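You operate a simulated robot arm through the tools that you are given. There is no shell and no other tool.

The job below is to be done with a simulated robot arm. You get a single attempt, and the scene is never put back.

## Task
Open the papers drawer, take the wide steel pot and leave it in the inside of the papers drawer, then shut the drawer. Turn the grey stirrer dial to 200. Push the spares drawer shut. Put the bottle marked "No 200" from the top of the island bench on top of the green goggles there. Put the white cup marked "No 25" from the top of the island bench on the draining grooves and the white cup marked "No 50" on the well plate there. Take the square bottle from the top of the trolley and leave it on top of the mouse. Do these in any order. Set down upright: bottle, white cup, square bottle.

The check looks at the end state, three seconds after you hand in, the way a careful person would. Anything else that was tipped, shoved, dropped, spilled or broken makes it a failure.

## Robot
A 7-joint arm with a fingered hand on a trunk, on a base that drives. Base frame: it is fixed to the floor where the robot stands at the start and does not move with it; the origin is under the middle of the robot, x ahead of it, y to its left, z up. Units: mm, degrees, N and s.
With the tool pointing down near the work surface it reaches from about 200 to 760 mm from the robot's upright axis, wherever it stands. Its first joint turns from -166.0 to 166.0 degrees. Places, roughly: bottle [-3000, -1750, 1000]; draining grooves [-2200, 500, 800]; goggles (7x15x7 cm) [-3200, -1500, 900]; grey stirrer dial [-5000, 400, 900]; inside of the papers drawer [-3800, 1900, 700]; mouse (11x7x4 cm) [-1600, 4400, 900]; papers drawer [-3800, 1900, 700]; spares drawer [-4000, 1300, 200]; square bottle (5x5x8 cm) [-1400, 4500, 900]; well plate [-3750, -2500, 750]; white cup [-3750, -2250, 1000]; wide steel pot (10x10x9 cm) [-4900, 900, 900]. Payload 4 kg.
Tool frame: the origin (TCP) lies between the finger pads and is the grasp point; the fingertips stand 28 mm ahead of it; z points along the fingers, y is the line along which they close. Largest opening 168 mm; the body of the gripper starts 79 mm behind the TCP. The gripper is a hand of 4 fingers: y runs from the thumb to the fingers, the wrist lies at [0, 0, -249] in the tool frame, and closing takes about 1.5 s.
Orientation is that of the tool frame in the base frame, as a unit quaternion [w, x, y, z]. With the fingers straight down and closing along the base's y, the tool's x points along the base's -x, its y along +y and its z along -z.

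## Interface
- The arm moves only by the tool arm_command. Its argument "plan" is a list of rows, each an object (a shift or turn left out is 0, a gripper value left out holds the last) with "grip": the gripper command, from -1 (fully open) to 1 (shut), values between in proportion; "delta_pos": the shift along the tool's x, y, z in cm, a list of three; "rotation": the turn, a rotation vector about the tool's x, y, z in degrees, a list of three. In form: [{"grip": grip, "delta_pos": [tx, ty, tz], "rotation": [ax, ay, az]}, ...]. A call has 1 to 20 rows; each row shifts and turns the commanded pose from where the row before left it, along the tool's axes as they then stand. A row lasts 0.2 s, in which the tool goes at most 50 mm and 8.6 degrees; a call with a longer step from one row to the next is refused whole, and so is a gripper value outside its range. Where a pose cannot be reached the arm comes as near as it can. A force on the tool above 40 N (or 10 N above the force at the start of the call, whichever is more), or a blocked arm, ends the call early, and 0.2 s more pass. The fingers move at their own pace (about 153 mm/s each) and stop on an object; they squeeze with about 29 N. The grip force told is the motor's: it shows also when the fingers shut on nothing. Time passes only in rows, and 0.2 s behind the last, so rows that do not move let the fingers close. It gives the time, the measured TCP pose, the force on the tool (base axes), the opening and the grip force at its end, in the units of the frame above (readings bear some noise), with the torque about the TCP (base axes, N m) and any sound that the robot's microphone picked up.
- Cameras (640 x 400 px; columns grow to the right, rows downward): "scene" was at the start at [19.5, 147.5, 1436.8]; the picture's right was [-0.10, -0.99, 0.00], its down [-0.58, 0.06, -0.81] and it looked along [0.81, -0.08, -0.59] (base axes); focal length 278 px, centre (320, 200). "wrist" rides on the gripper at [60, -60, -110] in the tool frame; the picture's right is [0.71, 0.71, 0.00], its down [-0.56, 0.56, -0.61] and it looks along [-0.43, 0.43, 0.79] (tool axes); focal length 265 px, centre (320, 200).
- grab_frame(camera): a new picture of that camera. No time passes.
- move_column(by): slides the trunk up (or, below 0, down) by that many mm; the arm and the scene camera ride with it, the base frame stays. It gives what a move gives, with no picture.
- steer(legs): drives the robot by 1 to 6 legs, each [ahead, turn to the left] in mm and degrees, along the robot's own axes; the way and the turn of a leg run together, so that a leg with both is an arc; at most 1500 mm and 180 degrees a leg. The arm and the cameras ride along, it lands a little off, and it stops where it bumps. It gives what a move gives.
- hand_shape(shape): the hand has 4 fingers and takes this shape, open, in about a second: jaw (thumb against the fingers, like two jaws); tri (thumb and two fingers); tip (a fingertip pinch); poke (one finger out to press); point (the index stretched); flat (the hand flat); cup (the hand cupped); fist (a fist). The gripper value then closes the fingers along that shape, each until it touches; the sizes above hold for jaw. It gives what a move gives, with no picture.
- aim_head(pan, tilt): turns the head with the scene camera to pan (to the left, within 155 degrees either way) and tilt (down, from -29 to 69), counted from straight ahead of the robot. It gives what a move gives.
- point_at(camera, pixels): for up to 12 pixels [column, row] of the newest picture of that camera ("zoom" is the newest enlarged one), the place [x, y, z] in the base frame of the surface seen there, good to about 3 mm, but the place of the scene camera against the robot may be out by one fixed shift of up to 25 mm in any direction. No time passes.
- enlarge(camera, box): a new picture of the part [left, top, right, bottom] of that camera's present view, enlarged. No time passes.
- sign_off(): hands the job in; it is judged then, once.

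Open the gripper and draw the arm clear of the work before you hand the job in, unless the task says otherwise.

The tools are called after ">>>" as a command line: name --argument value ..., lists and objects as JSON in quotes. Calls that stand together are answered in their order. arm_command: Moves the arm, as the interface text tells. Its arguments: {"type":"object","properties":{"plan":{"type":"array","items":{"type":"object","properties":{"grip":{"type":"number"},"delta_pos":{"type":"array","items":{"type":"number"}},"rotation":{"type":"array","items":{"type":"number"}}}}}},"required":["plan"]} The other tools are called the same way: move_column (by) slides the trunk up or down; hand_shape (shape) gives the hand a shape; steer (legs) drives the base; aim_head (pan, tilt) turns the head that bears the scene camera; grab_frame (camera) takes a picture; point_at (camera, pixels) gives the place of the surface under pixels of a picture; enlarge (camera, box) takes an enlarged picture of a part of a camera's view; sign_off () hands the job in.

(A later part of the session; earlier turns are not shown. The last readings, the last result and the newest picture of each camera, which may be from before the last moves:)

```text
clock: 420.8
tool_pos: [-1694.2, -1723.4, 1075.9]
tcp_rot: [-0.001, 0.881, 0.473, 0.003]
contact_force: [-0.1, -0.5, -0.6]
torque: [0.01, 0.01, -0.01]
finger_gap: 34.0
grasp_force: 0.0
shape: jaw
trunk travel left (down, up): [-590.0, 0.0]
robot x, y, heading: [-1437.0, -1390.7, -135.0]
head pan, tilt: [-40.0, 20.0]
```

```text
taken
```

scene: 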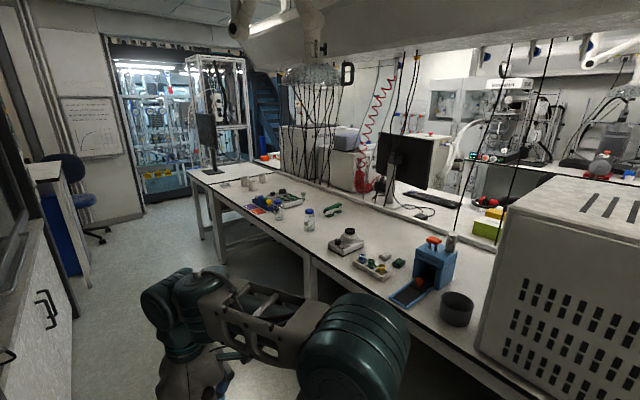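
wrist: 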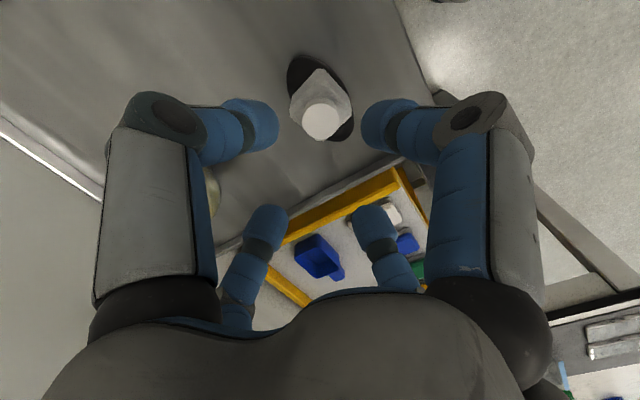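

I see the island bench with goggles (333,210), a bottle (310,218), white cups near (255,182) and other items. I enlarge.

>>> enlarge --camera "scene" --box '[200, 160, 360, 260]'

>>> point_at --camera "scene" --pixels '[[310, 212], [333, 209], [280, 213], [245, 182], [256, 182], [270, 178], [280, 197], [265, 203], [345, 240], [300, 245], [230, 210], [310, 290]]'

```text
4.00 times, centred on (280, 210) of scene
```

zoom: 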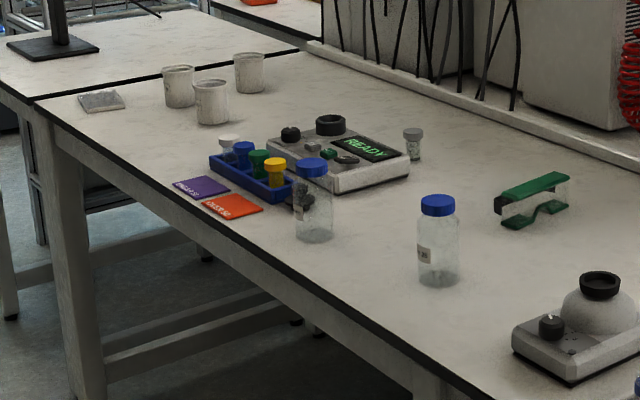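

```text
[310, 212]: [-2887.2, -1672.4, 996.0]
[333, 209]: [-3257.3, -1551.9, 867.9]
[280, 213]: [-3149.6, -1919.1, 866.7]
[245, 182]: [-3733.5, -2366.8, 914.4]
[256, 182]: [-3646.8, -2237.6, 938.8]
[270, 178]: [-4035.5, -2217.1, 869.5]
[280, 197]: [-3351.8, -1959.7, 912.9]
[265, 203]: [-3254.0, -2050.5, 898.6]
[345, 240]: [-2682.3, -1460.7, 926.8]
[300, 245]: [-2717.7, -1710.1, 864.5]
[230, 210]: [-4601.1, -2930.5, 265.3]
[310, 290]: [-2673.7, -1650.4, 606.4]
```

Two blue-capped bottles and three white cups stand there; I need to read their labels up close. I drive on to v≈3250 and turn to face the bench.

>>> steer --legs '[[1270, 0], [0, -90]]'

>>> aim_head --pan 0 --tilt 30

>>> grab_frame --camera "scene"

```text
clock: 431.1
tool_pos: [-2664.1, -2042.1, 1075.6]
tcp_rot: [0.001, 0.957, -0.291, 0.001]
contact_force: [0.1, 0.6, -0.2]
torque: [0.02, -0.01, 0.02]
finger_gap: 34.0
grasp_force: 0.1
shape: jaw
trunk travel left (down, up): [-590.0, 0.0]
robot x, y, heading: [-2339.9, -2301.3, 134.6]
head pan, tilt: [-40.0, 20.0]
```

```text
clock: 432.1
tool_pos: [-2664.1, -2041.4, 1076.6]
tcp_rot: [0.002, 0.957, -0.292, 0.001]
contact_force: [0.3, 0.3, -1.2]
torque: [-0.01, -0.03, -0.02]
finger_gap: 34.0
grasp_force: 0.0
shape: jaw
trunk travel left (down, up): [-590.0, 0.0]
robot x, y, heading: [-2333.8, -2304.1, 134.9]
head pan, tilt: [0.0, 30.0]
```

```text
taken
```

scene: 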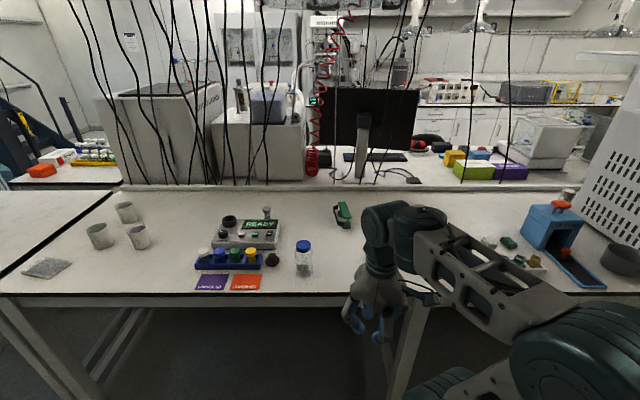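

I enlarge the bottle at (303,257), and the cups with their labels.

>>> enlarge --camera "scene" --box '[280, 190, 380, 290]'

>>> enlarge --camera "scene" --box '[10, 190, 170, 290]'

```text
4.00 times, centred on (330, 240) of scene
```

zoom: 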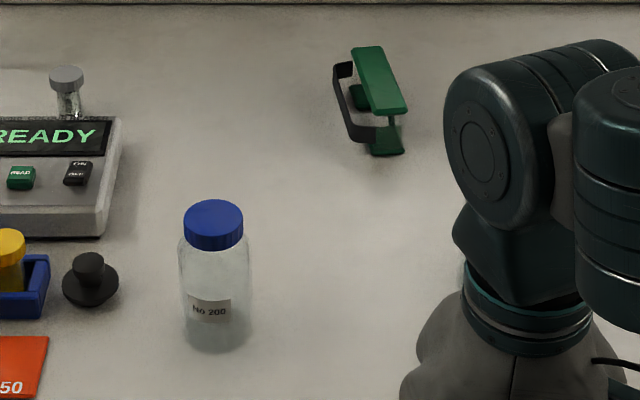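

```text
4.00 times, centred on (90, 240) of scene
```

zoom: 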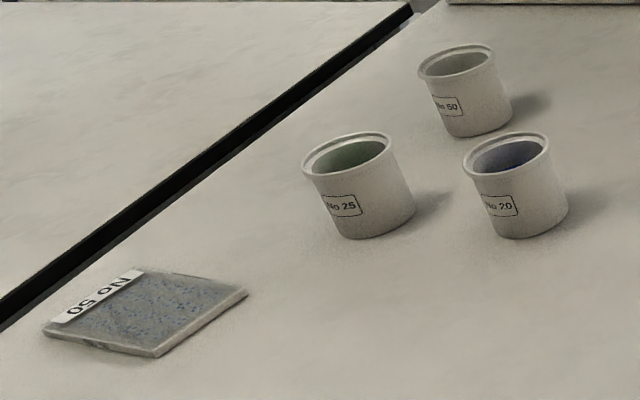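

The bottle at (303,257) is "No 200"; cups read No 25 (green content), No 50 (back) and No 20; the plate is the well plate. I measure bottle and goggles.

>>> point_at --camera "scene" --pixels '[[303, 243], [303, 257], [303, 272], [295, 262], [312, 262], [342, 205], [345, 215], [347, 226], [337, 215], [334, 208], [272, 260], [98, 237]]'

>>> enlarge --camera "scene" --box '[325, 195, 365, 235]'

```text
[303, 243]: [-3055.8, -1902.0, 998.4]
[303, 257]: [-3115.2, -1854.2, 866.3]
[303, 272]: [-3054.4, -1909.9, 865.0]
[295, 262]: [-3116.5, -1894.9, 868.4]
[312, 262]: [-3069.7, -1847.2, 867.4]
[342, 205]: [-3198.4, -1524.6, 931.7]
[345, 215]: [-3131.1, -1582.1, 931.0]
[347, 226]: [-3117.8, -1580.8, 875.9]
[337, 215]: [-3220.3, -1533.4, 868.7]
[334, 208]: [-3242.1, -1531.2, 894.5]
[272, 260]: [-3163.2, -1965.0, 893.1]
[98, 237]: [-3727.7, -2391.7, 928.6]
```

```text
10.00 times, centred on (345, 215) of scene
```

zoom: 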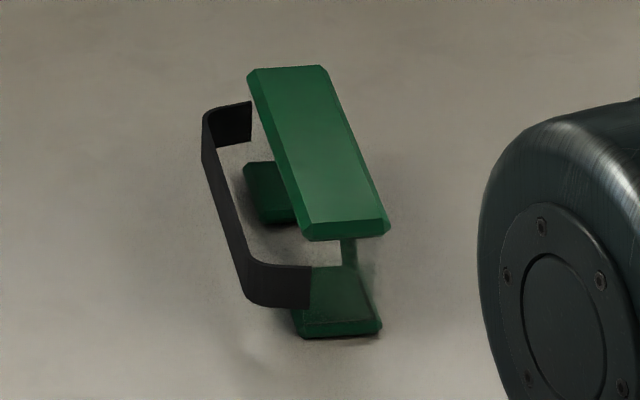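

The goggles have a flat green top plate along u≈1085–1215 at v≈3316, z≈912. The bottle stands near u≈840, v≈3486. I drive 420 mm closer.

>>> steer --legs '[[420, 0]]'

>>> aim_head --pan 0 --tilt 40

>>> grab_frame --camera "scene"

>>> grab_frame --camera "wrist"

```text
clock: 434.7
tool_pos: [-2960.2, -1740.9, 1075.2]
tcp_rot: [0.001, 0.956, -0.293, 0.001]
contact_force: [-0.2, -0.1, 0.5]
torque: [0.02, 0.0, 0.02]
finger_gap: 33.6
grasp_force: 0.1
shape: jaw
trunk travel left (down, up): [-590.0, 0.0]
robot x, y, heading: [-2634.9, -2001.2, 134.4]
head pan, tilt: [0.0, 30.0]
```

```text
clock: 435.4
tool_pos: [-2959.4, -1741.9, 1075.0]
tcp_rot: [0.002, 0.956, -0.292, 0.002]
contact_force: [0.4, -1.1, -0.4]
torque: [-0.02, 0.0, -0.01]
finger_gap: 33.7
grasp_force: 0.1
shape: jaw
trunk travel left (down, up): [-590.0, 0.0]
robot x, y, heading: [-2633.3, -2003.7, 134.3]
head pan, tilt: [0.0, 40.0]
```

```text
taken
```

scene: 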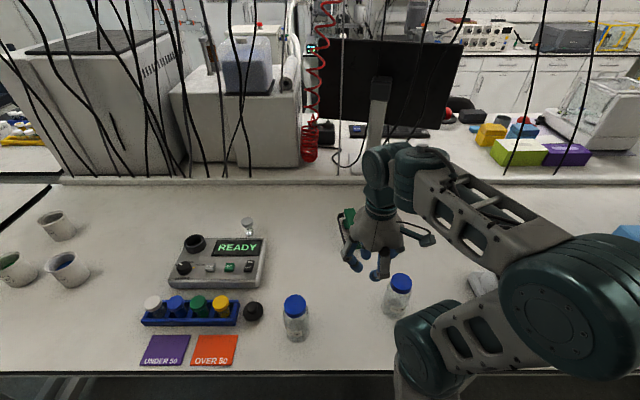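

```text
taken
```

wrist: 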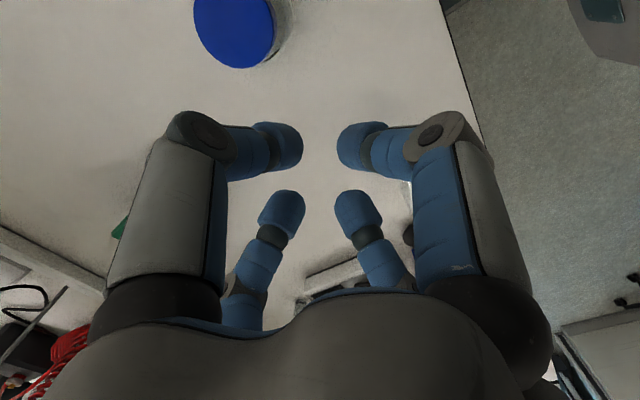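

The hand is above the bench; "No 200" is at scene (295,312) to the left. I move the hand left above it and look with the wrist camera.

>>> arm_command --plan '[{"delta_pos": [-0.5, 3.4, 0], "grip": 0}, {"delta_pos": [-0.4, 3.4, 0]}, {"delta_pos": [-0.3, 3.4, 0]}, {"delta_pos": [0, 2.5, 0]}]'

>>> grab_frame --camera "wrist"

>>> grab_frame --camera "scene"

```text
clock: 436.4
tool_pos: [-3042.2, -1840.7, 1074.9]
tcp_rot: [0.001, 0.956, -0.293, 0.001]
contact_force: [0.2, 0.4, 0.3]
torque: [-0.02, -0.01, 0.01]
finger_gap: 83.5
grasp_force: 0.1
shape: jaw
trunk travel left (down, up): [-590.0, 0.0]
robot x, y, heading: [-2634.6, -2006.6, 134.7]
head pan, tilt: [0.0, 40.0]
```

```text
taken
```

wrist: 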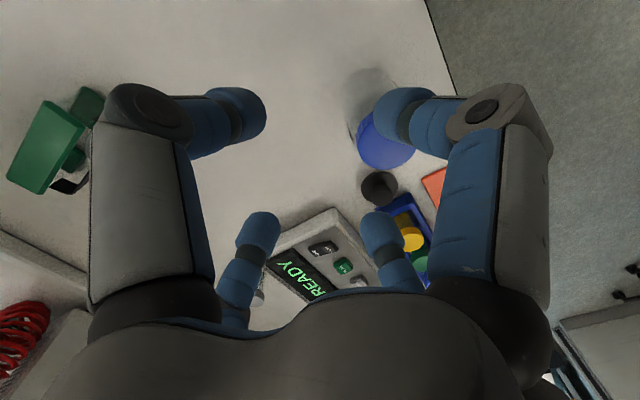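

```text
taken
```

scene: 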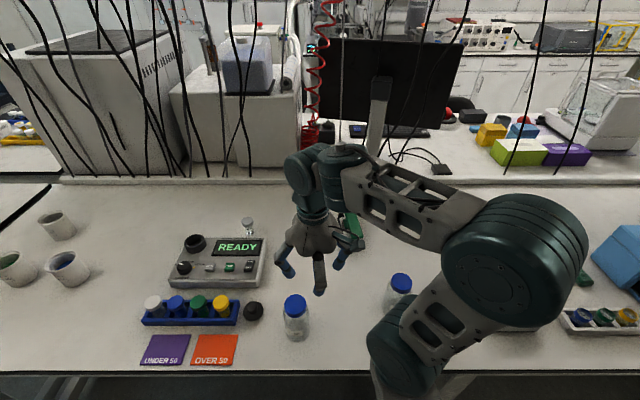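

The wrist view shows the bottle's blue cap at (382,145) and the goggles' top plate at left (45,145). I measure both.

>>> point_at --camera "wrist" --pixels '[[375, 150], [395, 158], [370, 130], [362, 150], [385, 165], [45, 145], [42, 102], [84, 128], [48, 190], [10, 178], [60, 120], [30, 165]]'

>>> enlarge --camera "wrist" --box '[0, 70, 140, 210]'

```text
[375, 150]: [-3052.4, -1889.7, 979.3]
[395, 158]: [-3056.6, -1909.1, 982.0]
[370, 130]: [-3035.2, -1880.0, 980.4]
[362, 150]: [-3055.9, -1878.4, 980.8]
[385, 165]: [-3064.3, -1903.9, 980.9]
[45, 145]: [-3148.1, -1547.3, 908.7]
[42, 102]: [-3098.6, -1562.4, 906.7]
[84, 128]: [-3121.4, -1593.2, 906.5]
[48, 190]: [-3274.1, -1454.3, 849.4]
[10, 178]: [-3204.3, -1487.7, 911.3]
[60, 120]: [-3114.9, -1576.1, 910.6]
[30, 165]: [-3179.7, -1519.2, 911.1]
```

```text
2.86 times, centred on (70, 140) of wrist
```

zoom: 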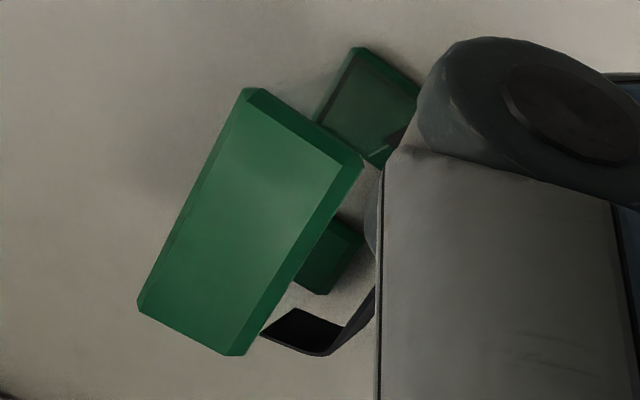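

>>> point_at --camera "zoom" --pixels '[[255, 100], [345, 163], [232, 348], [145, 303], [240, 220], [200, 200], [290, 240], [250, 130], [190, 310], [300, 160]]'

```text
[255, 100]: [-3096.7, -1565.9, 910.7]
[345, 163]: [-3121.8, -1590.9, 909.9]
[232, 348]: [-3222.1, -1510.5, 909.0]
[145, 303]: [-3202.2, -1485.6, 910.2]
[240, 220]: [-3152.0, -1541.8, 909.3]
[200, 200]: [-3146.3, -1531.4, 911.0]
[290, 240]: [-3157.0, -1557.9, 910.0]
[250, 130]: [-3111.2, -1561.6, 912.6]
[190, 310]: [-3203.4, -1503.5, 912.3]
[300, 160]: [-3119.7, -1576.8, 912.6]
```

Goggles' plate centre: u≈1147, v≈3323, 130×35 mm, z≈910. Bottle cap centre: u≈814, v≈3495, top z≈980. I move over the bottle and re-check.

>>> arm_command --plan '[{"delta_pos": [1.35, 2.41, 0]}, {"delta_pos": [1.34, 2.41, 0]}, {}]'

>>> grab_frame --camera "wrist"

```text
clock: 437.2
tool_pos: [-3046.9, -1895.8, 1076.7]
tcp_rot: [0.002, 0.956, -0.292, 0.002]
contact_force: [-0.2, 0.0, 0.0]
torque: [0.04, -0.02, -0.02]
finger_gap: 83.7
grasp_force: 0.0
shape: jaw
trunk travel left (down, up): [-590.0, 0.0]
robot x, y, heading: [-2634.0, -2003.9, 134.6]
head pan, tilt: [0.0, 40.0]
```

```text
taken
```

wrist: 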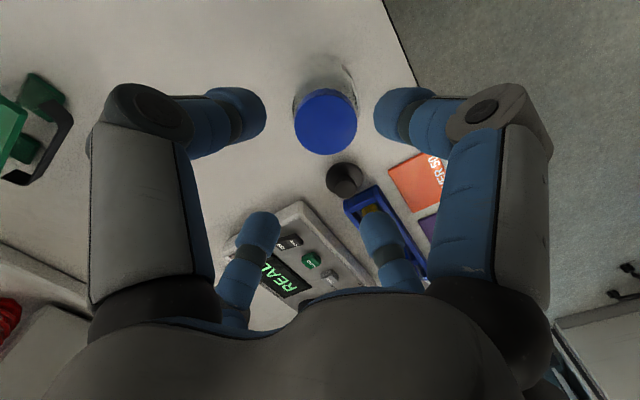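

The cap appears about 6 mm toward me from the tool axis. I confirm by measuring the cap's edges.

>>> point_at --camera "wrist" --pixels '[[326, 122], [298, 122], [354, 122], [326, 92], [326, 150], [306, 100], [346, 144]]'

```text
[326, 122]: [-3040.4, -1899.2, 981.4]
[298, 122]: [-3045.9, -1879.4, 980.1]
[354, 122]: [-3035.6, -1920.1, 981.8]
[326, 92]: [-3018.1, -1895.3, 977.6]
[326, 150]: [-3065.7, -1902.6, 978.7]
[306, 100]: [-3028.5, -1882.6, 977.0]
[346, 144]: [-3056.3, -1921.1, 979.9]
```

I correct 6.8 mm and descend to z≈925 around the bottle body.

>>> arm_command --plan '[{"delta_pos": [0.68, 0.05, 0]}, {"delta_pos": [0, 0, 4]}, {"delta_pos": [0, 0, 4]}, {"delta_pos": [0, 0, 4]}, {"delta_pos": [0, 0, 3]}]'

>>> grab_frame --camera "wrist"

>>> enlarge --camera "scene" --box '[220, 230, 360, 370]'

```text
clock: 438.4
tool_pos: [-3040.3, -1899.2, 924.9]
tcp_rot: [0.002, 0.956, -0.292, 0.002]
contact_force: [0.2, -0.9, 1.1]
torque: [-0.02, -0.01, -0.01]
finger_gap: 83.2
grasp_force: 0.1
shape: jaw
trunk travel left (down, up): [-590.0, 0.0]
robot x, y, heading: [-2629.3, -2005.1, 134.3]
head pan, tilt: [0.0, 40.0]
```

```text
taken
```

wrist: 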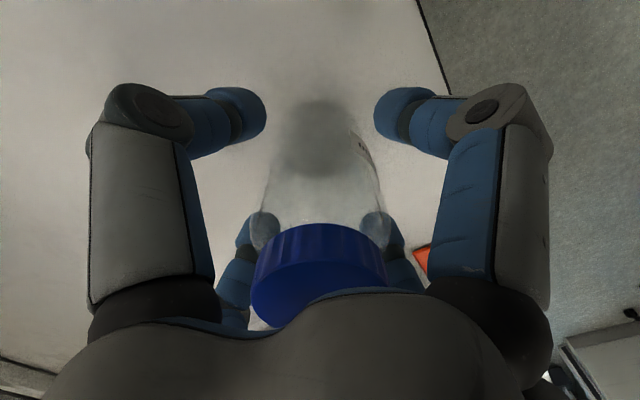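

```text
2.86 times, centred on (290, 300) of scene
```

zoom: 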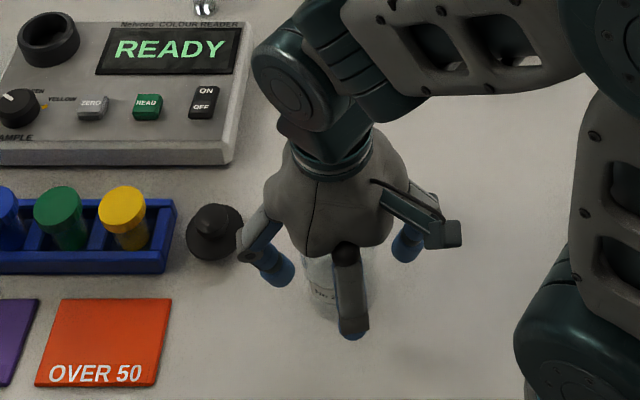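

The bottle is centred in the hand. I close the fingers on it.

>>> arm_command --plan '[{"grip": 0.3}, {"grip": 1}, {}, {}, {}, {}]'

>>> arm_command --plan '[{"delta_pos": [0, 0, -1]}, {"delta_pos": [0, 0, -2]}, {}]'

>>> grab_frame --camera "wrist"

>>> grab_frame --camera "scene"

```text
clock: 439.8
tool_pos: [-3040.9, -1898.3, 925.0]
tcp_rot: [0.001, 0.956, -0.292, 0.002]
contact_force: [-0.3, -0.2, -0.2]
torque: [0.04, 0.01, 0.0]
finger_gap: 57.8
grasp_force: 29.1
shape: jaw
trunk travel left (down, up): [-590.0, 0.0]
robot x, y, heading: [-2630.6, -2003.3, 134.6]
head pan, tilt: [0.0, 40.0]
```

```text
clock: 440.6
tool_pos: [-3040.2, -1900.0, 957.2]
tcp_rot: [0.001, 0.956, -0.292, 0.001]
contact_force: [0.2, 0.4, -2.8]
torque: [0.01, -0.04, 0.04]
finger_gap: 57.4
grasp_force: 28.9
shape: jaw
trunk travel left (down, up): [-590.0, 0.0]
robot x, y, heading: [-2637.3, -2004.7, 134.7]
head pan, tilt: [0.0, 40.0]
```

```text
taken
```

wrist: 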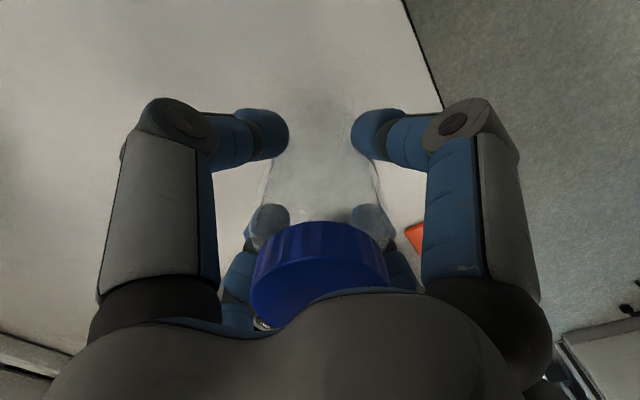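

```text
taken
```

scene: 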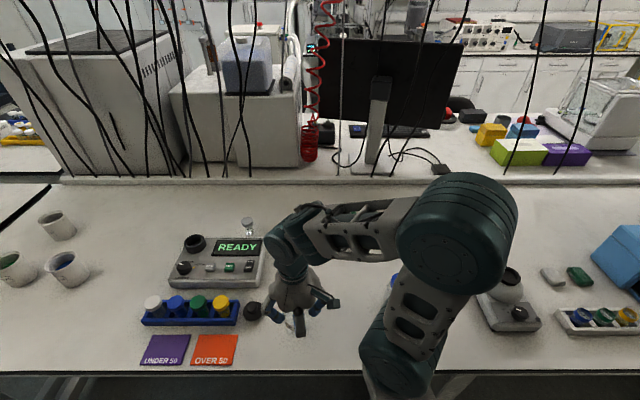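

The bottle is lifted. I raise it well above the goggles and carry it over to the plate's centre.

>>> arm_command --plan '[{"delta_pos": [0, 0, -3]}, {"delta_pos": [0, 0, -4]}, {"delta_pos": [0, 0, -3]}, {"delta_pos": [-3.362, -2.575, 0]}, {"delta_pos": [-3.362, -2.575, 0]}, {"delta_pos": [-3.362, -2.575, 0]}, {"delta_pos": [-3.362, -2.575, 0]}, {"delta_pos": [-3.362, -2.575, 0]}, {"delta_pos": [-3.362, -2.575, 0]}, {"delta_pos": [-3.362, -2.575, 0]}, {"delta_pos": [-3.362, -2.575, 0]}, {"delta_pos": [-3.362, -2.575, 0]}, {}]'

>>> grab_frame --camera "wrist"

>>> grab_frame --camera "scene"

```text
clock: 443.4
tool_pos: [-3160.4, -1537.3, 1054.4]
tcp_rot: [0.002, 0.957, -0.291, 0.001]
contact_force: [-0.3, -0.1, -1.1]
torque: [0.0, 0.02, 0.0]
finger_gap: 57.4
grasp_force: 28.8
shape: jaw
trunk travel left (down, up): [-590.0, 0.0]
robot x, y, heading: [-2634.0, -2001.8, 134.4]
head pan, tilt: [0.0, 40.0]
```

```text
taken
```

wrist: 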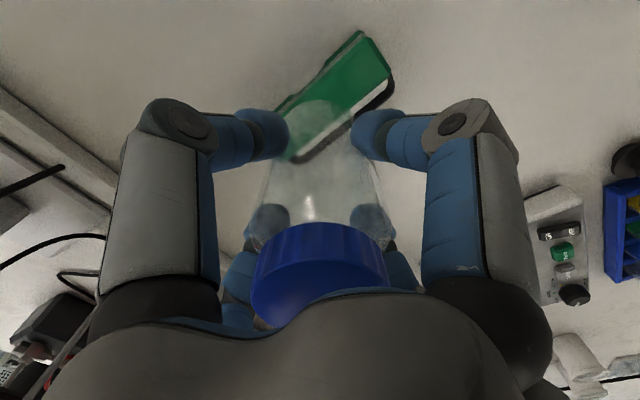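

```text
taken
```

scene: 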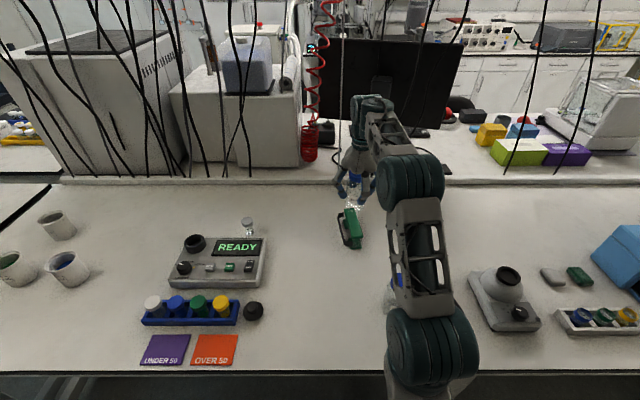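

The bottle is right over the goggles. I re-measure the plate's visible corners from this view for fine alignment.

>>> enlarge --camera "wrist" --box '[260, 20, 410, 170]'

>>> point_at --camera "zoom" --pixels '[[405, 60], [500, 140], [430, 190], [330, 120], [380, 150], [300, 140], [420, 100], [460, 130], [260, 180], [340, 250]]'

```text
2.67 times, centred on (335, 95) of wrist
```

zoom: 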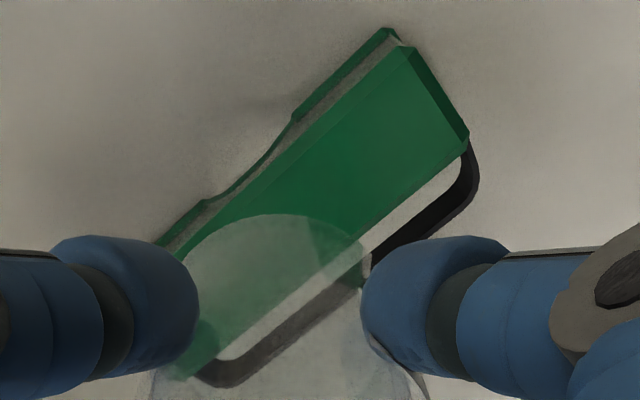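

```text
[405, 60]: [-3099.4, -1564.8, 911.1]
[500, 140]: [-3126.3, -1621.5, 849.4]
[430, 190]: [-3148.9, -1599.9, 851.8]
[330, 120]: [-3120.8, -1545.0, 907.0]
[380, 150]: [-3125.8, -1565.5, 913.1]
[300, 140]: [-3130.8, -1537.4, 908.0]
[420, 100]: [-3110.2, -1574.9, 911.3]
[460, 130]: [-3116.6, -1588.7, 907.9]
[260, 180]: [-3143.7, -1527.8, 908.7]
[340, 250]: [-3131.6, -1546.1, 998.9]
```

Alignment is within about 2 mm. I lower to just above the plate, then step down until contact.

>>> arm_command --plan '[{"delta_pos": [0.03, -0.1, 2]}, {"delta_pos": [0, 0, 2]}, {"delta_pos": [0, 0, 1.5]}, {"delta_pos": [0, 0, 0.5]}, {}]'

>>> arm_command --plan '[{"delta_pos": [0, 0, 0.2]}, {}]'

>>> arm_command --plan '[{"delta_pos": [0, 0, 0.2]}, {}]'

>>> grab_frame --camera "wrist"

```text
clock: 444.6
tool_pos: [-3159.7, -1536.7, 994.2]
tcp_rot: [0.002, 0.956, -0.293, 0.001]
contact_force: [0.2, 0.0, -2.1]
torque: [0.01, 0.01, 0.02]
finger_gap: 57.4
grasp_force: 28.8
shape: jaw
trunk travel left (down, up): [-590.0, 0.0]
robot x, y, heading: [-2635.3, -2007.1, 134.8]
head pan, tilt: [0.0, 40.0]
```

```text
clock: 445.2
tool_pos: [-3159.9, -1537.7, 992.7]
tcp_rot: [0.002, 0.956, -0.293, 0.0]
contact_force: [-0.8, 0.0, -2.1]
torque: [-0.01, 0.0, -0.05]
finger_gap: 57.5
grasp_force: 28.6
shape: jaw
trunk travel left (down, up): [-590.0, 0.0]
robot x, y, heading: [-2633.8, -2001.8, 134.6]
head pan, tilt: [0.0, 40.0]
```

```text
clock: 445.8
tool_pos: [-3160.3, -1539.0, 990.1]
tcp_rot: [0.001, 0.956, -0.293, 0.002]
contact_force: [0.0, -0.7, -2.0]
torque: [-0.01, 0.0, 0.0]
finger_gap: 57.3
grasp_force: 28.6
shape: jaw
trunk travel left (down, up): [-590.0, 0.0]
robot x, y, heading: [-2631.5, -2005.7, 134.8]
head pan, tilt: [0.0, 40.0]
```

```text
taken
```

wrist: 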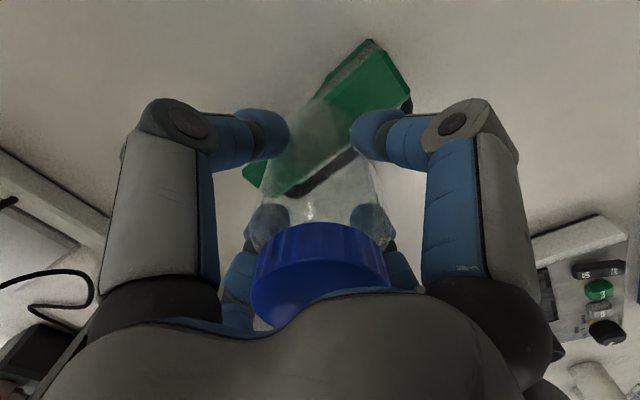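

Still carrying the weight (−2 N) at z≈990. I continue in 1.5 mm steps.

>>> arm_command --plan '[{"delta_pos": [0, 0, 0.15]}, {}]'

>>> arm_command --plan '[{"delta_pos": [0, 0, 0.15]}, {}]'

>>> arm_command --plan '[{"delta_pos": [0, 0, 0.12]}, {}]'

>>> arm_command --plan '[{"delta_pos": [0, 0, 0.12]}, {}]'

```text
clock: 446.4
tool_pos: [-3160.6, -1537.2, 989.5]
tcp_rot: [0.001, 0.956, -0.293, 0.001]
contact_force: [0.1, 0.2, -2.2]
torque: [-0.01, -0.02, 0.01]
finger_gap: 57.2
grasp_force: 29.0
shape: jaw
trunk travel left (down, up): [-590.0, 0.0]
robot x, y, heading: [-2636.3, -2001.9, 134.6]
head pan, tilt: [0.0, 40.0]
```

```text
clock: 447.0
tool_pos: [-3160.6, -1537.0, 988.6]
tcp_rot: [0.001, 0.956, -0.293, 0.001]
contact_force: [-0.4, -0.5, -2.7]
torque: [0.01, 0.0, 0.0]
finger_gap: 57.5
grasp_force: 28.7
shape: jaw
trunk travel left (down, up): [-590.0, 0.0]
robot x, y, heading: [-2633.4, -2002.3, 134.6]
head pan, tilt: [0.0, 40.0]
```

```text
clock: 447.6
tool_pos: [-3159.4, -1537.4, 984.8]
tcp_rot: [0.002, 0.956, -0.292, 0.001]
contact_force: [-0.2, 0.2, -2.7]
torque: [0.03, -0.02, 0.0]
finger_gap: 57.2
grasp_force: 28.8
shape: jaw
trunk travel left (down, up): [-590.0, 0.0]
robot x, y, heading: [-2633.2, -2001.3, 134.9]
head pan, tilt: [0.0, 40.0]
```

```text
clock: 448.2
tool_pos: [-3160.2, -1536.0, 987.2]
tcp_rot: [0.001, 0.956, -0.293, 0.001]
contact_force: [-0.2, 0.7, 5.2]
torque: [-0.05, 0.01, 0.01]
finger_gap: 57.6
grasp_force: 28.6
shape: jaw
trunk travel left (down, up): [-590.0, 0.0]
robot x, y, heading: [-2630.7, -2001.7, 134.5]
head pan, tilt: [0.0, 40.0]
```

Contact (5 N). I press slightly more to read where the support acts.

>>> arm_command --plan '[{"delta_pos": [0, 0, 0.1]}, {}, {}]'

>>> arm_command --plan '[{}, {}]'

```text
clock: 449.0
tool_pos: [-3159.6, -1537.7, 985.7]
tcp_rot: [0.001, 0.956, -0.292, 0.0]
contact_force: [-1.4, 1.1, 16.9]
torque: [0.02, 0.11, -0.02]
finger_gap: 58.0
grasp_force: 29.4
shape: jaw
trunk travel left (down, up): [-590.0, 0.0]
robot x, y, heading: [-2635.5, -2003.9, 134.7]
head pan, tilt: [0.0, 40.0]
```

```text
clock: 449.6
tool_pos: [-3159.9, -1537.2, 985.2]
tcp_rot: [0.0, 0.956, -0.293, 0.0]
contact_force: [-1.9, 2.6, 19.0]
torque: [0.04, 0.12, 0.01]
finger_gap: 57.8
grasp_force: 29.3
shape: jaw
trunk travel left (down, up): [-590.0, 0.0]
robot x, y, heading: [-2636.1, -2003.3, 134.4]
head pan, tilt: [0.0, 40.0]
```

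The support acts within about 5 mm of the axis, well inside the plate. I relax 1 mm and release gently.

>>> arm_command --plan '[{"delta_pos": [0, 0, -0.1]}, {}, {"grip": 0.26}, {}, {}]'

>>> grab_frame --camera "wrist"

>>> arm_command --plan '[{}, {}, {}, {"grip": 0}, {}, {}]'

>>> grab_frame --camera "wrist"

```text
clock: 450.8
tool_pos: [-3158.5, -1537.8, 983.7]
tcp_rot: [0.002, 0.956, -0.292, 0.004]
contact_force: [0.5, -0.4, -0.8]
torque: [-0.02, -0.01, 0.0]
finger_gap: 62.7
grasp_force: 0.1
shape: jaw
trunk travel left (down, up): [-590.0, 0.0]
robot x, y, heading: [-2634.3, -2000.9, 134.6]
head pan, tilt: [0.0, 40.0]
```

```text
taken
```

wrist: 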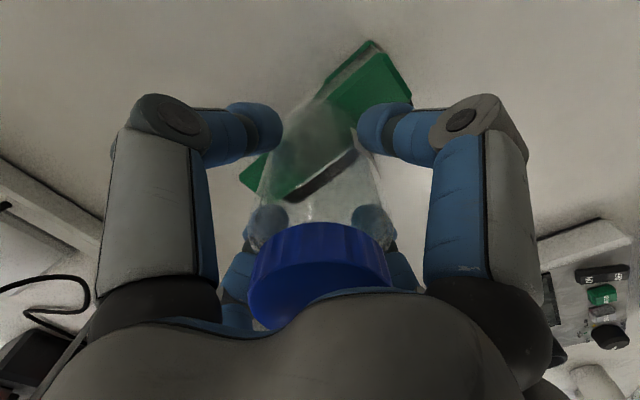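

```text
clock: 452.2
tool_pos: [-3159.5, -1537.1, 985.4]
tcp_rot: [0.002, 0.956, -0.292, 0.002]
contact_force: [-0.2, -0.4, -0.1]
torque: [-0.01, -0.02, -0.01]
finger_gap: 83.3
grasp_force: 0.0
shape: jaw
trunk travel left (down, up): [-590.0, 0.0]
robot x, y, heading: [-2630.8, -1999.7, 134.8]
head pan, tilt: [0.0, 40.0]
```

```text
taken
```

wrist: 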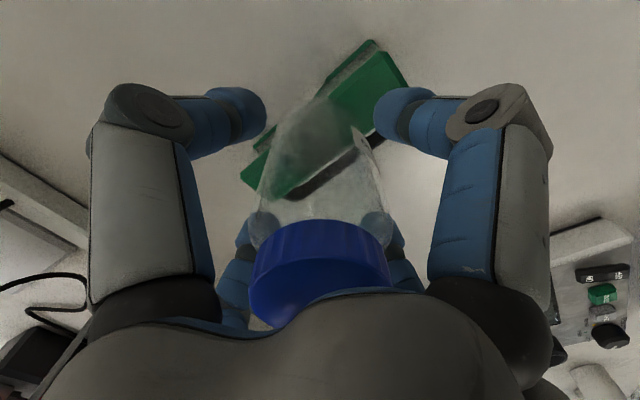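

The bottle stands freely. I rise straight up 120 mm, above its cap.

>>> arm_command --plan '[{"delta_pos": [0, 0, -1.5]}, {"delta_pos": [0, 0, -2.5]}, {"delta_pos": [0, 0, -3]}, {"delta_pos": [0, 0, -3]}, {"delta_pos": [0, 0, -2]}]'

>>> grab_frame --camera "wrist"

>>> enlarge --camera "scene" --box '[300, 110, 440, 260]'

```text
clock: 453.4
tool_pos: [-3159.1, -1535.7, 1105.9]
tcp_rot: [0.003, 0.956, -0.293, 0.003]
contact_force: [1.3, 0.4, 0.1]
torque: [0.01, -0.01, 0.03]
finger_gap: 83.6
grasp_force: 0.0
shape: jaw
trunk travel left (down, up): [-590.0, 0.0]
robot x, y, heading: [-2636.5, -2008.1, 134.6]
head pan, tilt: [0.0, 40.0]
```

```text
taken
```

wrist: 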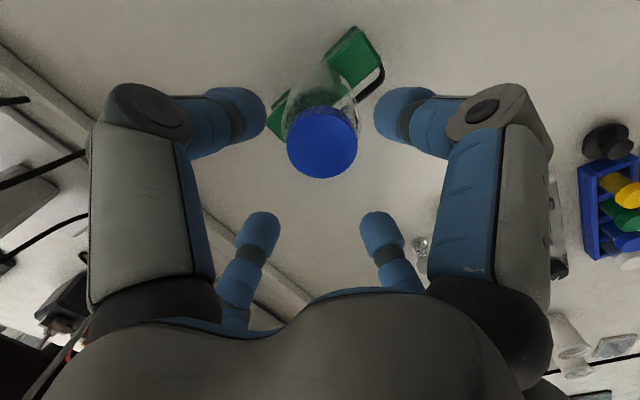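

```text
2.67 times, centred on (370, 185) of scene
```

zoom: 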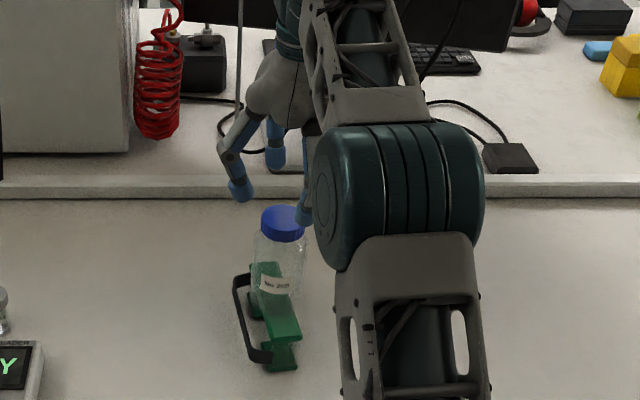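

The No 200 bottle stands upright on the goggles. I retract the arm back at this height, then back the base off.

>>> arm_command --plan '[{"delta_pos": [3, 0.58, 0]}, {"delta_pos": [4.3, 0.83, 0]}, {"delta_pos": [4.3, 0.83, 0]}, {"delta_pos": [4.3, 0.83, 0]}, {"delta_pos": [4.3, 0.83, 0]}, {"delta_pos": [4.3, 0.83, 0], "grip": 0.6}]'

>>> steer --legs '[[-420, 0]]'

>>> aim_head --pan 0 --tilt 30

>>> grab_frame --camera "scene"

```text
clock: 454.8
tool_pos: [-2982.1, -1712.6, 1106.5]
tcp_rot: [0.001, 0.956, -0.293, 0.001]
contact_force: [-0.6, 0.6, -0.8]
torque: [0.0, 0.03, 0.0]
finger_gap: 33.7
grasp_force: 0.0
shape: jaw
trunk travel left (down, up): [-590.0, 0.0]
robot x, y, heading: [-2632.3, -2004.1, 134.6]
head pan, tilt: [0.0, 40.0]
```

```text
clock: 457.4
tool_pos: [-2691.3, -2008.8, 1105.8]
tcp_rot: [0.001, 0.956, -0.292, 0.002]
contact_force: [1.2, -0.7, 0.1]
torque: [-0.01, 0.01, -0.02]
finger_gap: 33.8
grasp_force: 0.0
shape: jaw
trunk travel left (down, up): [-590.0, 0.0]
robot x, y, heading: [-2341.8, -2298.4, 134.5]
head pan, tilt: [0.0, 40.0]
```

```text
clock: 458.1
tool_pos: [-2691.9, -2007.8, 1107.6]
tcp_rot: [0.002, 0.956, -0.292, 0.001]
contact_force: [0.8, -0.1, -0.5]
torque: [0.0, 0.02, -0.01]
finger_gap: 33.9
grasp_force: 0.1
shape: jaw
trunk travel left (down, up): [-590.0, 0.0]
robot x, y, heading: [-2342.0, -2296.9, 134.8]
head pan, tilt: [0.0, 30.0]
```

```text
taken
```

scene: 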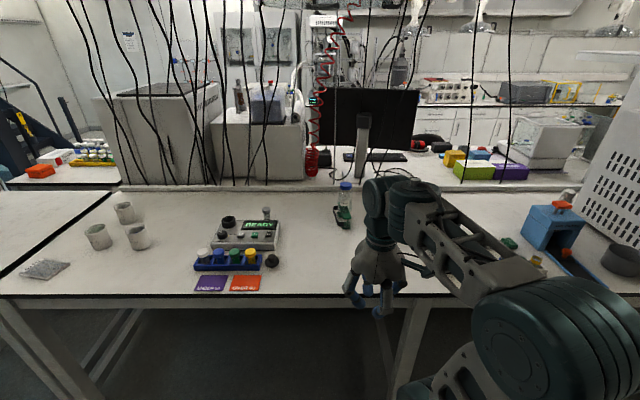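

Next the cups. I measure them and the well plate from here.

>>> point_at --camera "scene" --pixels '[[125, 218], [98, 240], [138, 242], [45, 270], [60, 268], [30, 275], [65, 275], [10, 290], [60, 225], [130, 300]]'

>>> aim_head --pan 60 --tilt 30

>>> grab_frame --camera "scene"

```text
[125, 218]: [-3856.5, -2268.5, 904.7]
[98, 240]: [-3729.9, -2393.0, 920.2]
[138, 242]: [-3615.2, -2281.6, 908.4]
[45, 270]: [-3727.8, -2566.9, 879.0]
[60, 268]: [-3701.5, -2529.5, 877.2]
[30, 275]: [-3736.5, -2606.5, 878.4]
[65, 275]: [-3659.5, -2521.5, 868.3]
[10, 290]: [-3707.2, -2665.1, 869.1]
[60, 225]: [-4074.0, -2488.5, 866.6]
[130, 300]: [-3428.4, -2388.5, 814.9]
```

```text
clock: 459.4
tool_pos: [-2691.7, -2008.3, 1105.7]
tcp_rot: [0.002, 0.956, -0.292, 0.001]
contact_force: [-0.5, 0.4, -0.1]
torque: [-0.01, -0.01, 0.02]
finger_gap: 34.2
grasp_force: 0.1
shape: jaw
trunk travel left (down, up): [-590.0, 0.0]
robot x, y, heading: [-2340.9, -2297.8, 134.4]
head pan, tilt: [60.0, 30.0]
```

```text
taken
```

scene: 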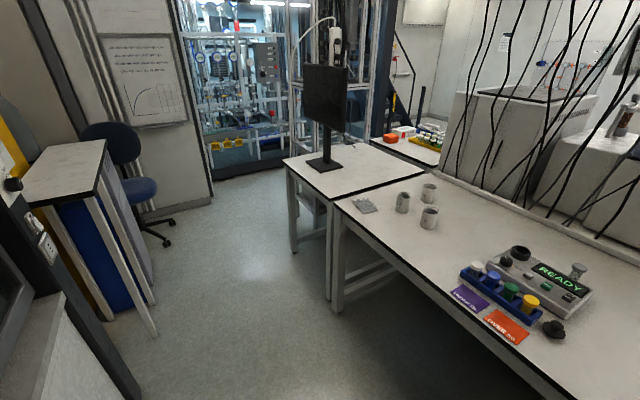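

>>> point_at --camera "scene" --pixels '[[155, 335], [160, 295], [165, 245], [295, 250], [335, 310], [140, 395], [210, 205]]'

```text
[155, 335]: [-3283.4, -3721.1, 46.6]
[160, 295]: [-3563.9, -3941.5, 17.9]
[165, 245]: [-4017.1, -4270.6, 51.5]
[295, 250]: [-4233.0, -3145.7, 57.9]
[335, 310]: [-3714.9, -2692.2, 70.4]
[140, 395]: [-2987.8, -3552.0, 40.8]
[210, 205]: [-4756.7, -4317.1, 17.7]
```

The aisle is free up to v≈4500. I move along to v≈4310 and face the cups.

>>> steer --legs '[[0, 90.4], [1030, 0], [0, -90]]'

>>> aim_head --pan 0 --tilt 35

>>> grab_frame --camera "scene"

```text
clock: 472.3
tool_pos: [-3425.9, -2728.4, 1105.7]
tcp_rot: [0.001, 0.957, -0.289, 0.001]
contact_force: [0.0, -0.3, 0.0]
torque: [0.02, -0.01, 0.0]
finger_gap: 33.9
grasp_force: 0.1
shape: jaw
trunk travel left (down, up): [-590.0, 0.0]
robot x, y, heading: [-3073.3, -3016.9, 134.8]
head pan, tilt: [60.0, 30.0]
```

```text
clock: 473.6
tool_pos: [-3427.4, -2727.9, 1105.7]
tcp_rot: [0.001, 0.957, -0.289, 0.002]
contact_force: [0.0, -0.1, -0.2]
torque: [-0.03, 0.01, 0.0]
finger_gap: 33.8
grasp_force: 0.1
shape: jaw
trunk travel left (down, up): [-590.0, 0.0]
robot x, y, heading: [-3072.9, -3016.9, 135.1]
head pan, tilt: [0.0, 35.0]
```

```text
taken
```

scene: 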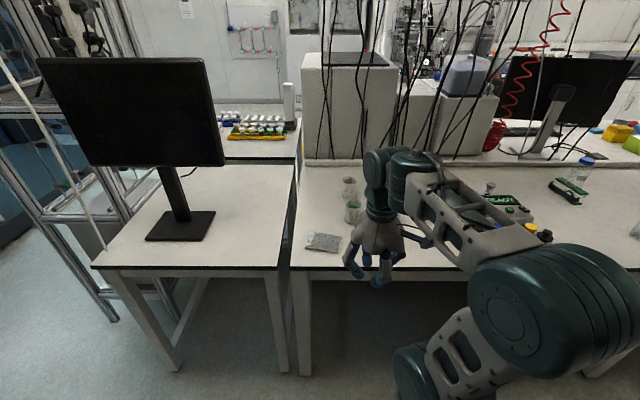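

I drive 390 mm closer to bring the cups and plate into reach.

>>> steer --legs '[[390, 0]]'

>>> aim_head --pan 0 --tilt 45

>>> grab_frame --camera "scene"

>>> grab_frame --camera "wrist"

```text
clock: 476.1
tool_pos: [-3705.0, -2451.9, 1105.4]
tcp_rot: [0.002, 0.958, -0.288, 0.002]
contact_force: [-1.2, -0.1, 0.3]
torque: [-0.03, -0.04, 0.02]
finger_gap: 34.0
grasp_force: 0.1
shape: jaw
trunk travel left (down, up): [-590.0, 0.0]
robot x, y, heading: [-3348.7, -2736.2, 135.2]
head pan, tilt: [0.0, 35.0]
```

```text
clock: 476.8
tool_pos: [-3704.0, -2452.0, 1107.5]
tcp_rot: [0.002, 0.958, -0.288, 0.0]
contact_force: [0.3, 1.2, -0.4]
torque: [0.03, 0.04, 0.02]
finger_gap: 33.9
grasp_force: 0.0
shape: jaw
trunk travel left (down, up): [-590.0, 0.0]
robot x, y, heading: [-3351.6, -2740.1, 135.0]
head pan, tilt: [0.0, 45.0]
```

```text
taken
```

scene: 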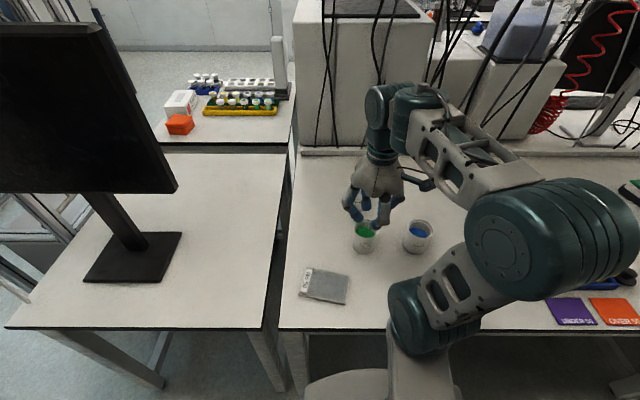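

```text
taken
```

wrist: 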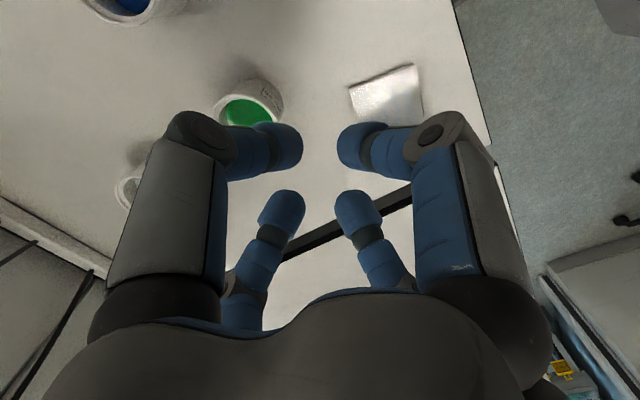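

The wrist view shows cup No 25 (green) at (250,100), No 20 at (125,5), No 50 behind the left finger at (130,190), and the plate at (388,95). I measure the plate and the No 25 cup.

>>> enlarge --camera "wrist" --box '[200, 50, 440, 140]'

>>> point_at --camera "wrist" --pixels '[[350, 93], [412, 68], [420, 110], [362, 115], [388, 95], [250, 82], [215, 102], [283, 105], [250, 112], [130, 190], [118, 195], [140, 180]]'

```text
2.67 times, centred on (320, 95) of wrist
```

zoom: 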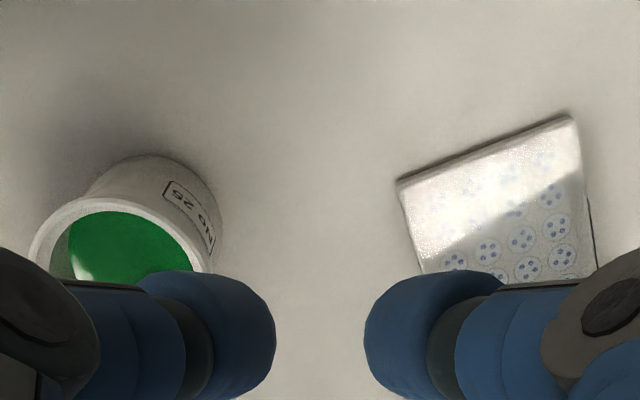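

```text
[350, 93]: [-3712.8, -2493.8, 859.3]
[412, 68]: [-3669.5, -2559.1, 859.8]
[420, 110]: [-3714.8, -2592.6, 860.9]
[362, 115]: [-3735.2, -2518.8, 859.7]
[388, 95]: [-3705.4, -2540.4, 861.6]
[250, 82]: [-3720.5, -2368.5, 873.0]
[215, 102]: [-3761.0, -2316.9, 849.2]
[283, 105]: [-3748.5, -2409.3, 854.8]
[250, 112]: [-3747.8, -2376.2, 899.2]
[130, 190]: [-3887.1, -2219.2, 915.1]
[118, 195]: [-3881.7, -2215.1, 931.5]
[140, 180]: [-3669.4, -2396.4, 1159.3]
```

I move the hand forward to look down on cup No 50.

>>> arm_command --plan '[{"delta_pos": [-3.43, -1.98, 0], "grip": -0.3}, {"delta_pos": [-3.43, -1.98, 0]}, {"delta_pos": [-3.43, -1.98, 0]}, {"delta_pos": [-3.43, -1.98, 0]}]'

>>> grab_frame --camera "wrist"

>>> grab_frame --camera "scene"

```text
clock: 477.8
tool_pos: [-3775.0, -2306.8, 1106.3]
tcp_rot: [0.001, 0.958, -0.288, 0.001]
contact_force: [1.2, 1.0, 0.2]
torque: [0.0, -0.04, 0.03]
finger_gap: 108.5
grasp_force: 0.1
shape: jaw
trunk travel left (down, up): [-590.0, 0.0]
robot x, y, heading: [-3350.9, -2739.9, 135.3]
head pan, tilt: [0.0, 45.0]
```

```text
taken
```

wrist: 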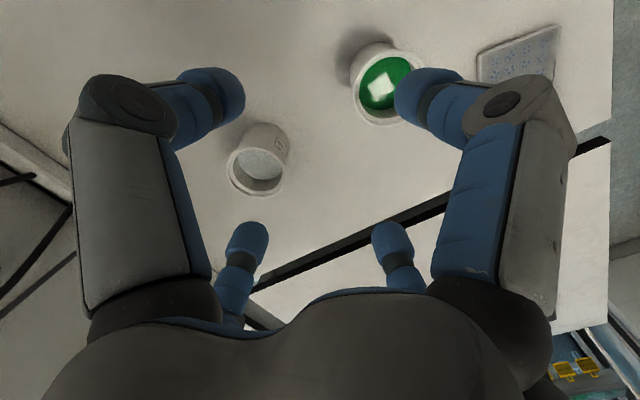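

```text
taken
```

scene: 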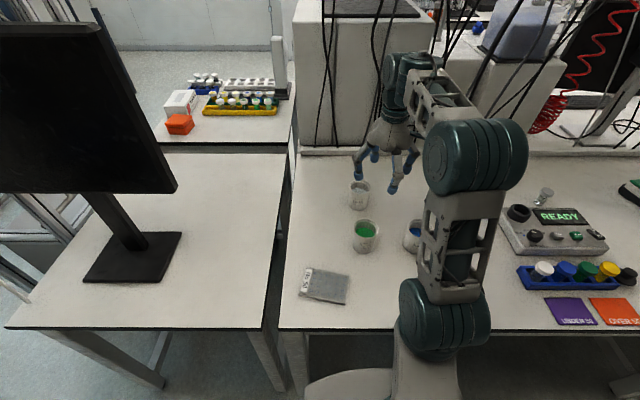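

Cup No 50 shows at (258,165), apparently empty. I measure its rim, and the plate corners in the scene view.

>>> enlarge --camera "wrist" --box '[210, 100, 310, 210]'

>>> point_at --camera "zoom" --pixels '[[188, 215], [210, 180], [270, 165], [340, 200], [375, 260], [345, 315], [280, 325], [220, 290], [280, 270], [350, 150]]'

>>> enlarge --camera "scene" --box '[280, 160, 440, 320]'

>>> point_at --camera "zoom" --pixels '[[128, 270], [275, 300], [245, 365], [75, 345], [175, 315], [100, 300]]'

```text
3.64 times, centred on (260, 155) of wrist
```

zoom: 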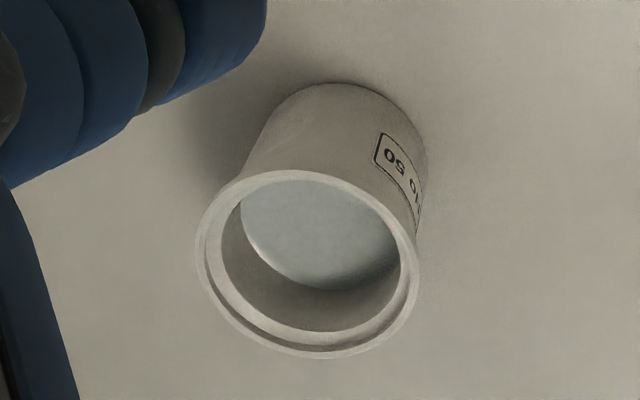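

```text
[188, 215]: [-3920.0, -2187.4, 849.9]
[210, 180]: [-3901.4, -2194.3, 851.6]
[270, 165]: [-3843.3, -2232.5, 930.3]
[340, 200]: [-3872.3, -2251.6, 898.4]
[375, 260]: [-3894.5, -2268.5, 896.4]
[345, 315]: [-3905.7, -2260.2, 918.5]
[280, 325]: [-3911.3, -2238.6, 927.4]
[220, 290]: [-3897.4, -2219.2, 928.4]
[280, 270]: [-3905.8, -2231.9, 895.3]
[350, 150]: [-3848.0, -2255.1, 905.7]
```

```text
2.50 times, centred on (360, 240) of scene
```

zoom: 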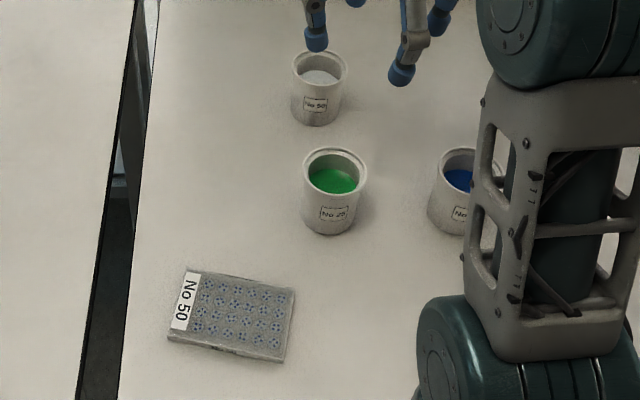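

```text
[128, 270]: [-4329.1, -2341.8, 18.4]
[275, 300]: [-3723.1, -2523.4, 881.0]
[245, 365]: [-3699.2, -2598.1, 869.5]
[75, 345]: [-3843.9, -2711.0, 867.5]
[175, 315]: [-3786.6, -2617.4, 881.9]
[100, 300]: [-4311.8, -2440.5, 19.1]
```

Cup No 50 also holds liquid (surface z≈896), rim z≈930. I sample more rim points for its centre.

>>> enlarge --camera "wrist" --box '[210, 100, 310, 210]'

>>> point_at --camera "zoom" --pixels '[[201, 240], [222, 198], [260, 178], [310, 174], [360, 192], [398, 230], [414, 280], [398, 325], [360, 348], [310, 352], [255, 330], [212, 285]]'

```text
3.64 times, centred on (260, 155) of wrist
```

zoom: 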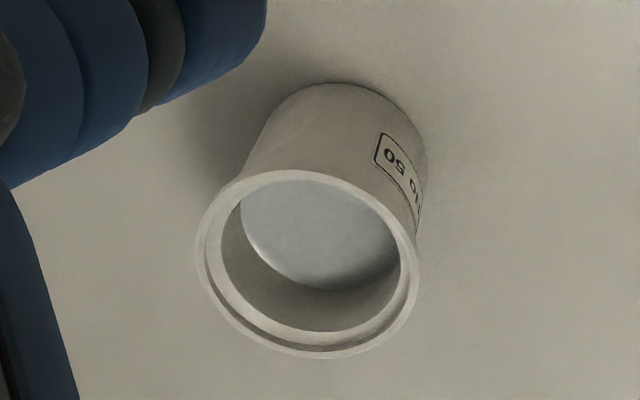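

```text
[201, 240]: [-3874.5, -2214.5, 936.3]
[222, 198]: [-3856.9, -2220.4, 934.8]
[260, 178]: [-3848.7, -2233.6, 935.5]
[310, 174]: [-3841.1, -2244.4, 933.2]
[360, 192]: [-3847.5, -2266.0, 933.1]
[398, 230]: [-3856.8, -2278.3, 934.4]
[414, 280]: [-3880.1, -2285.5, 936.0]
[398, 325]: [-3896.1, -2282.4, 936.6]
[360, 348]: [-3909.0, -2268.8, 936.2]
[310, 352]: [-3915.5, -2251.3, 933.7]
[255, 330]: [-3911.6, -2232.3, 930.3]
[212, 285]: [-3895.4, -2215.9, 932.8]
```

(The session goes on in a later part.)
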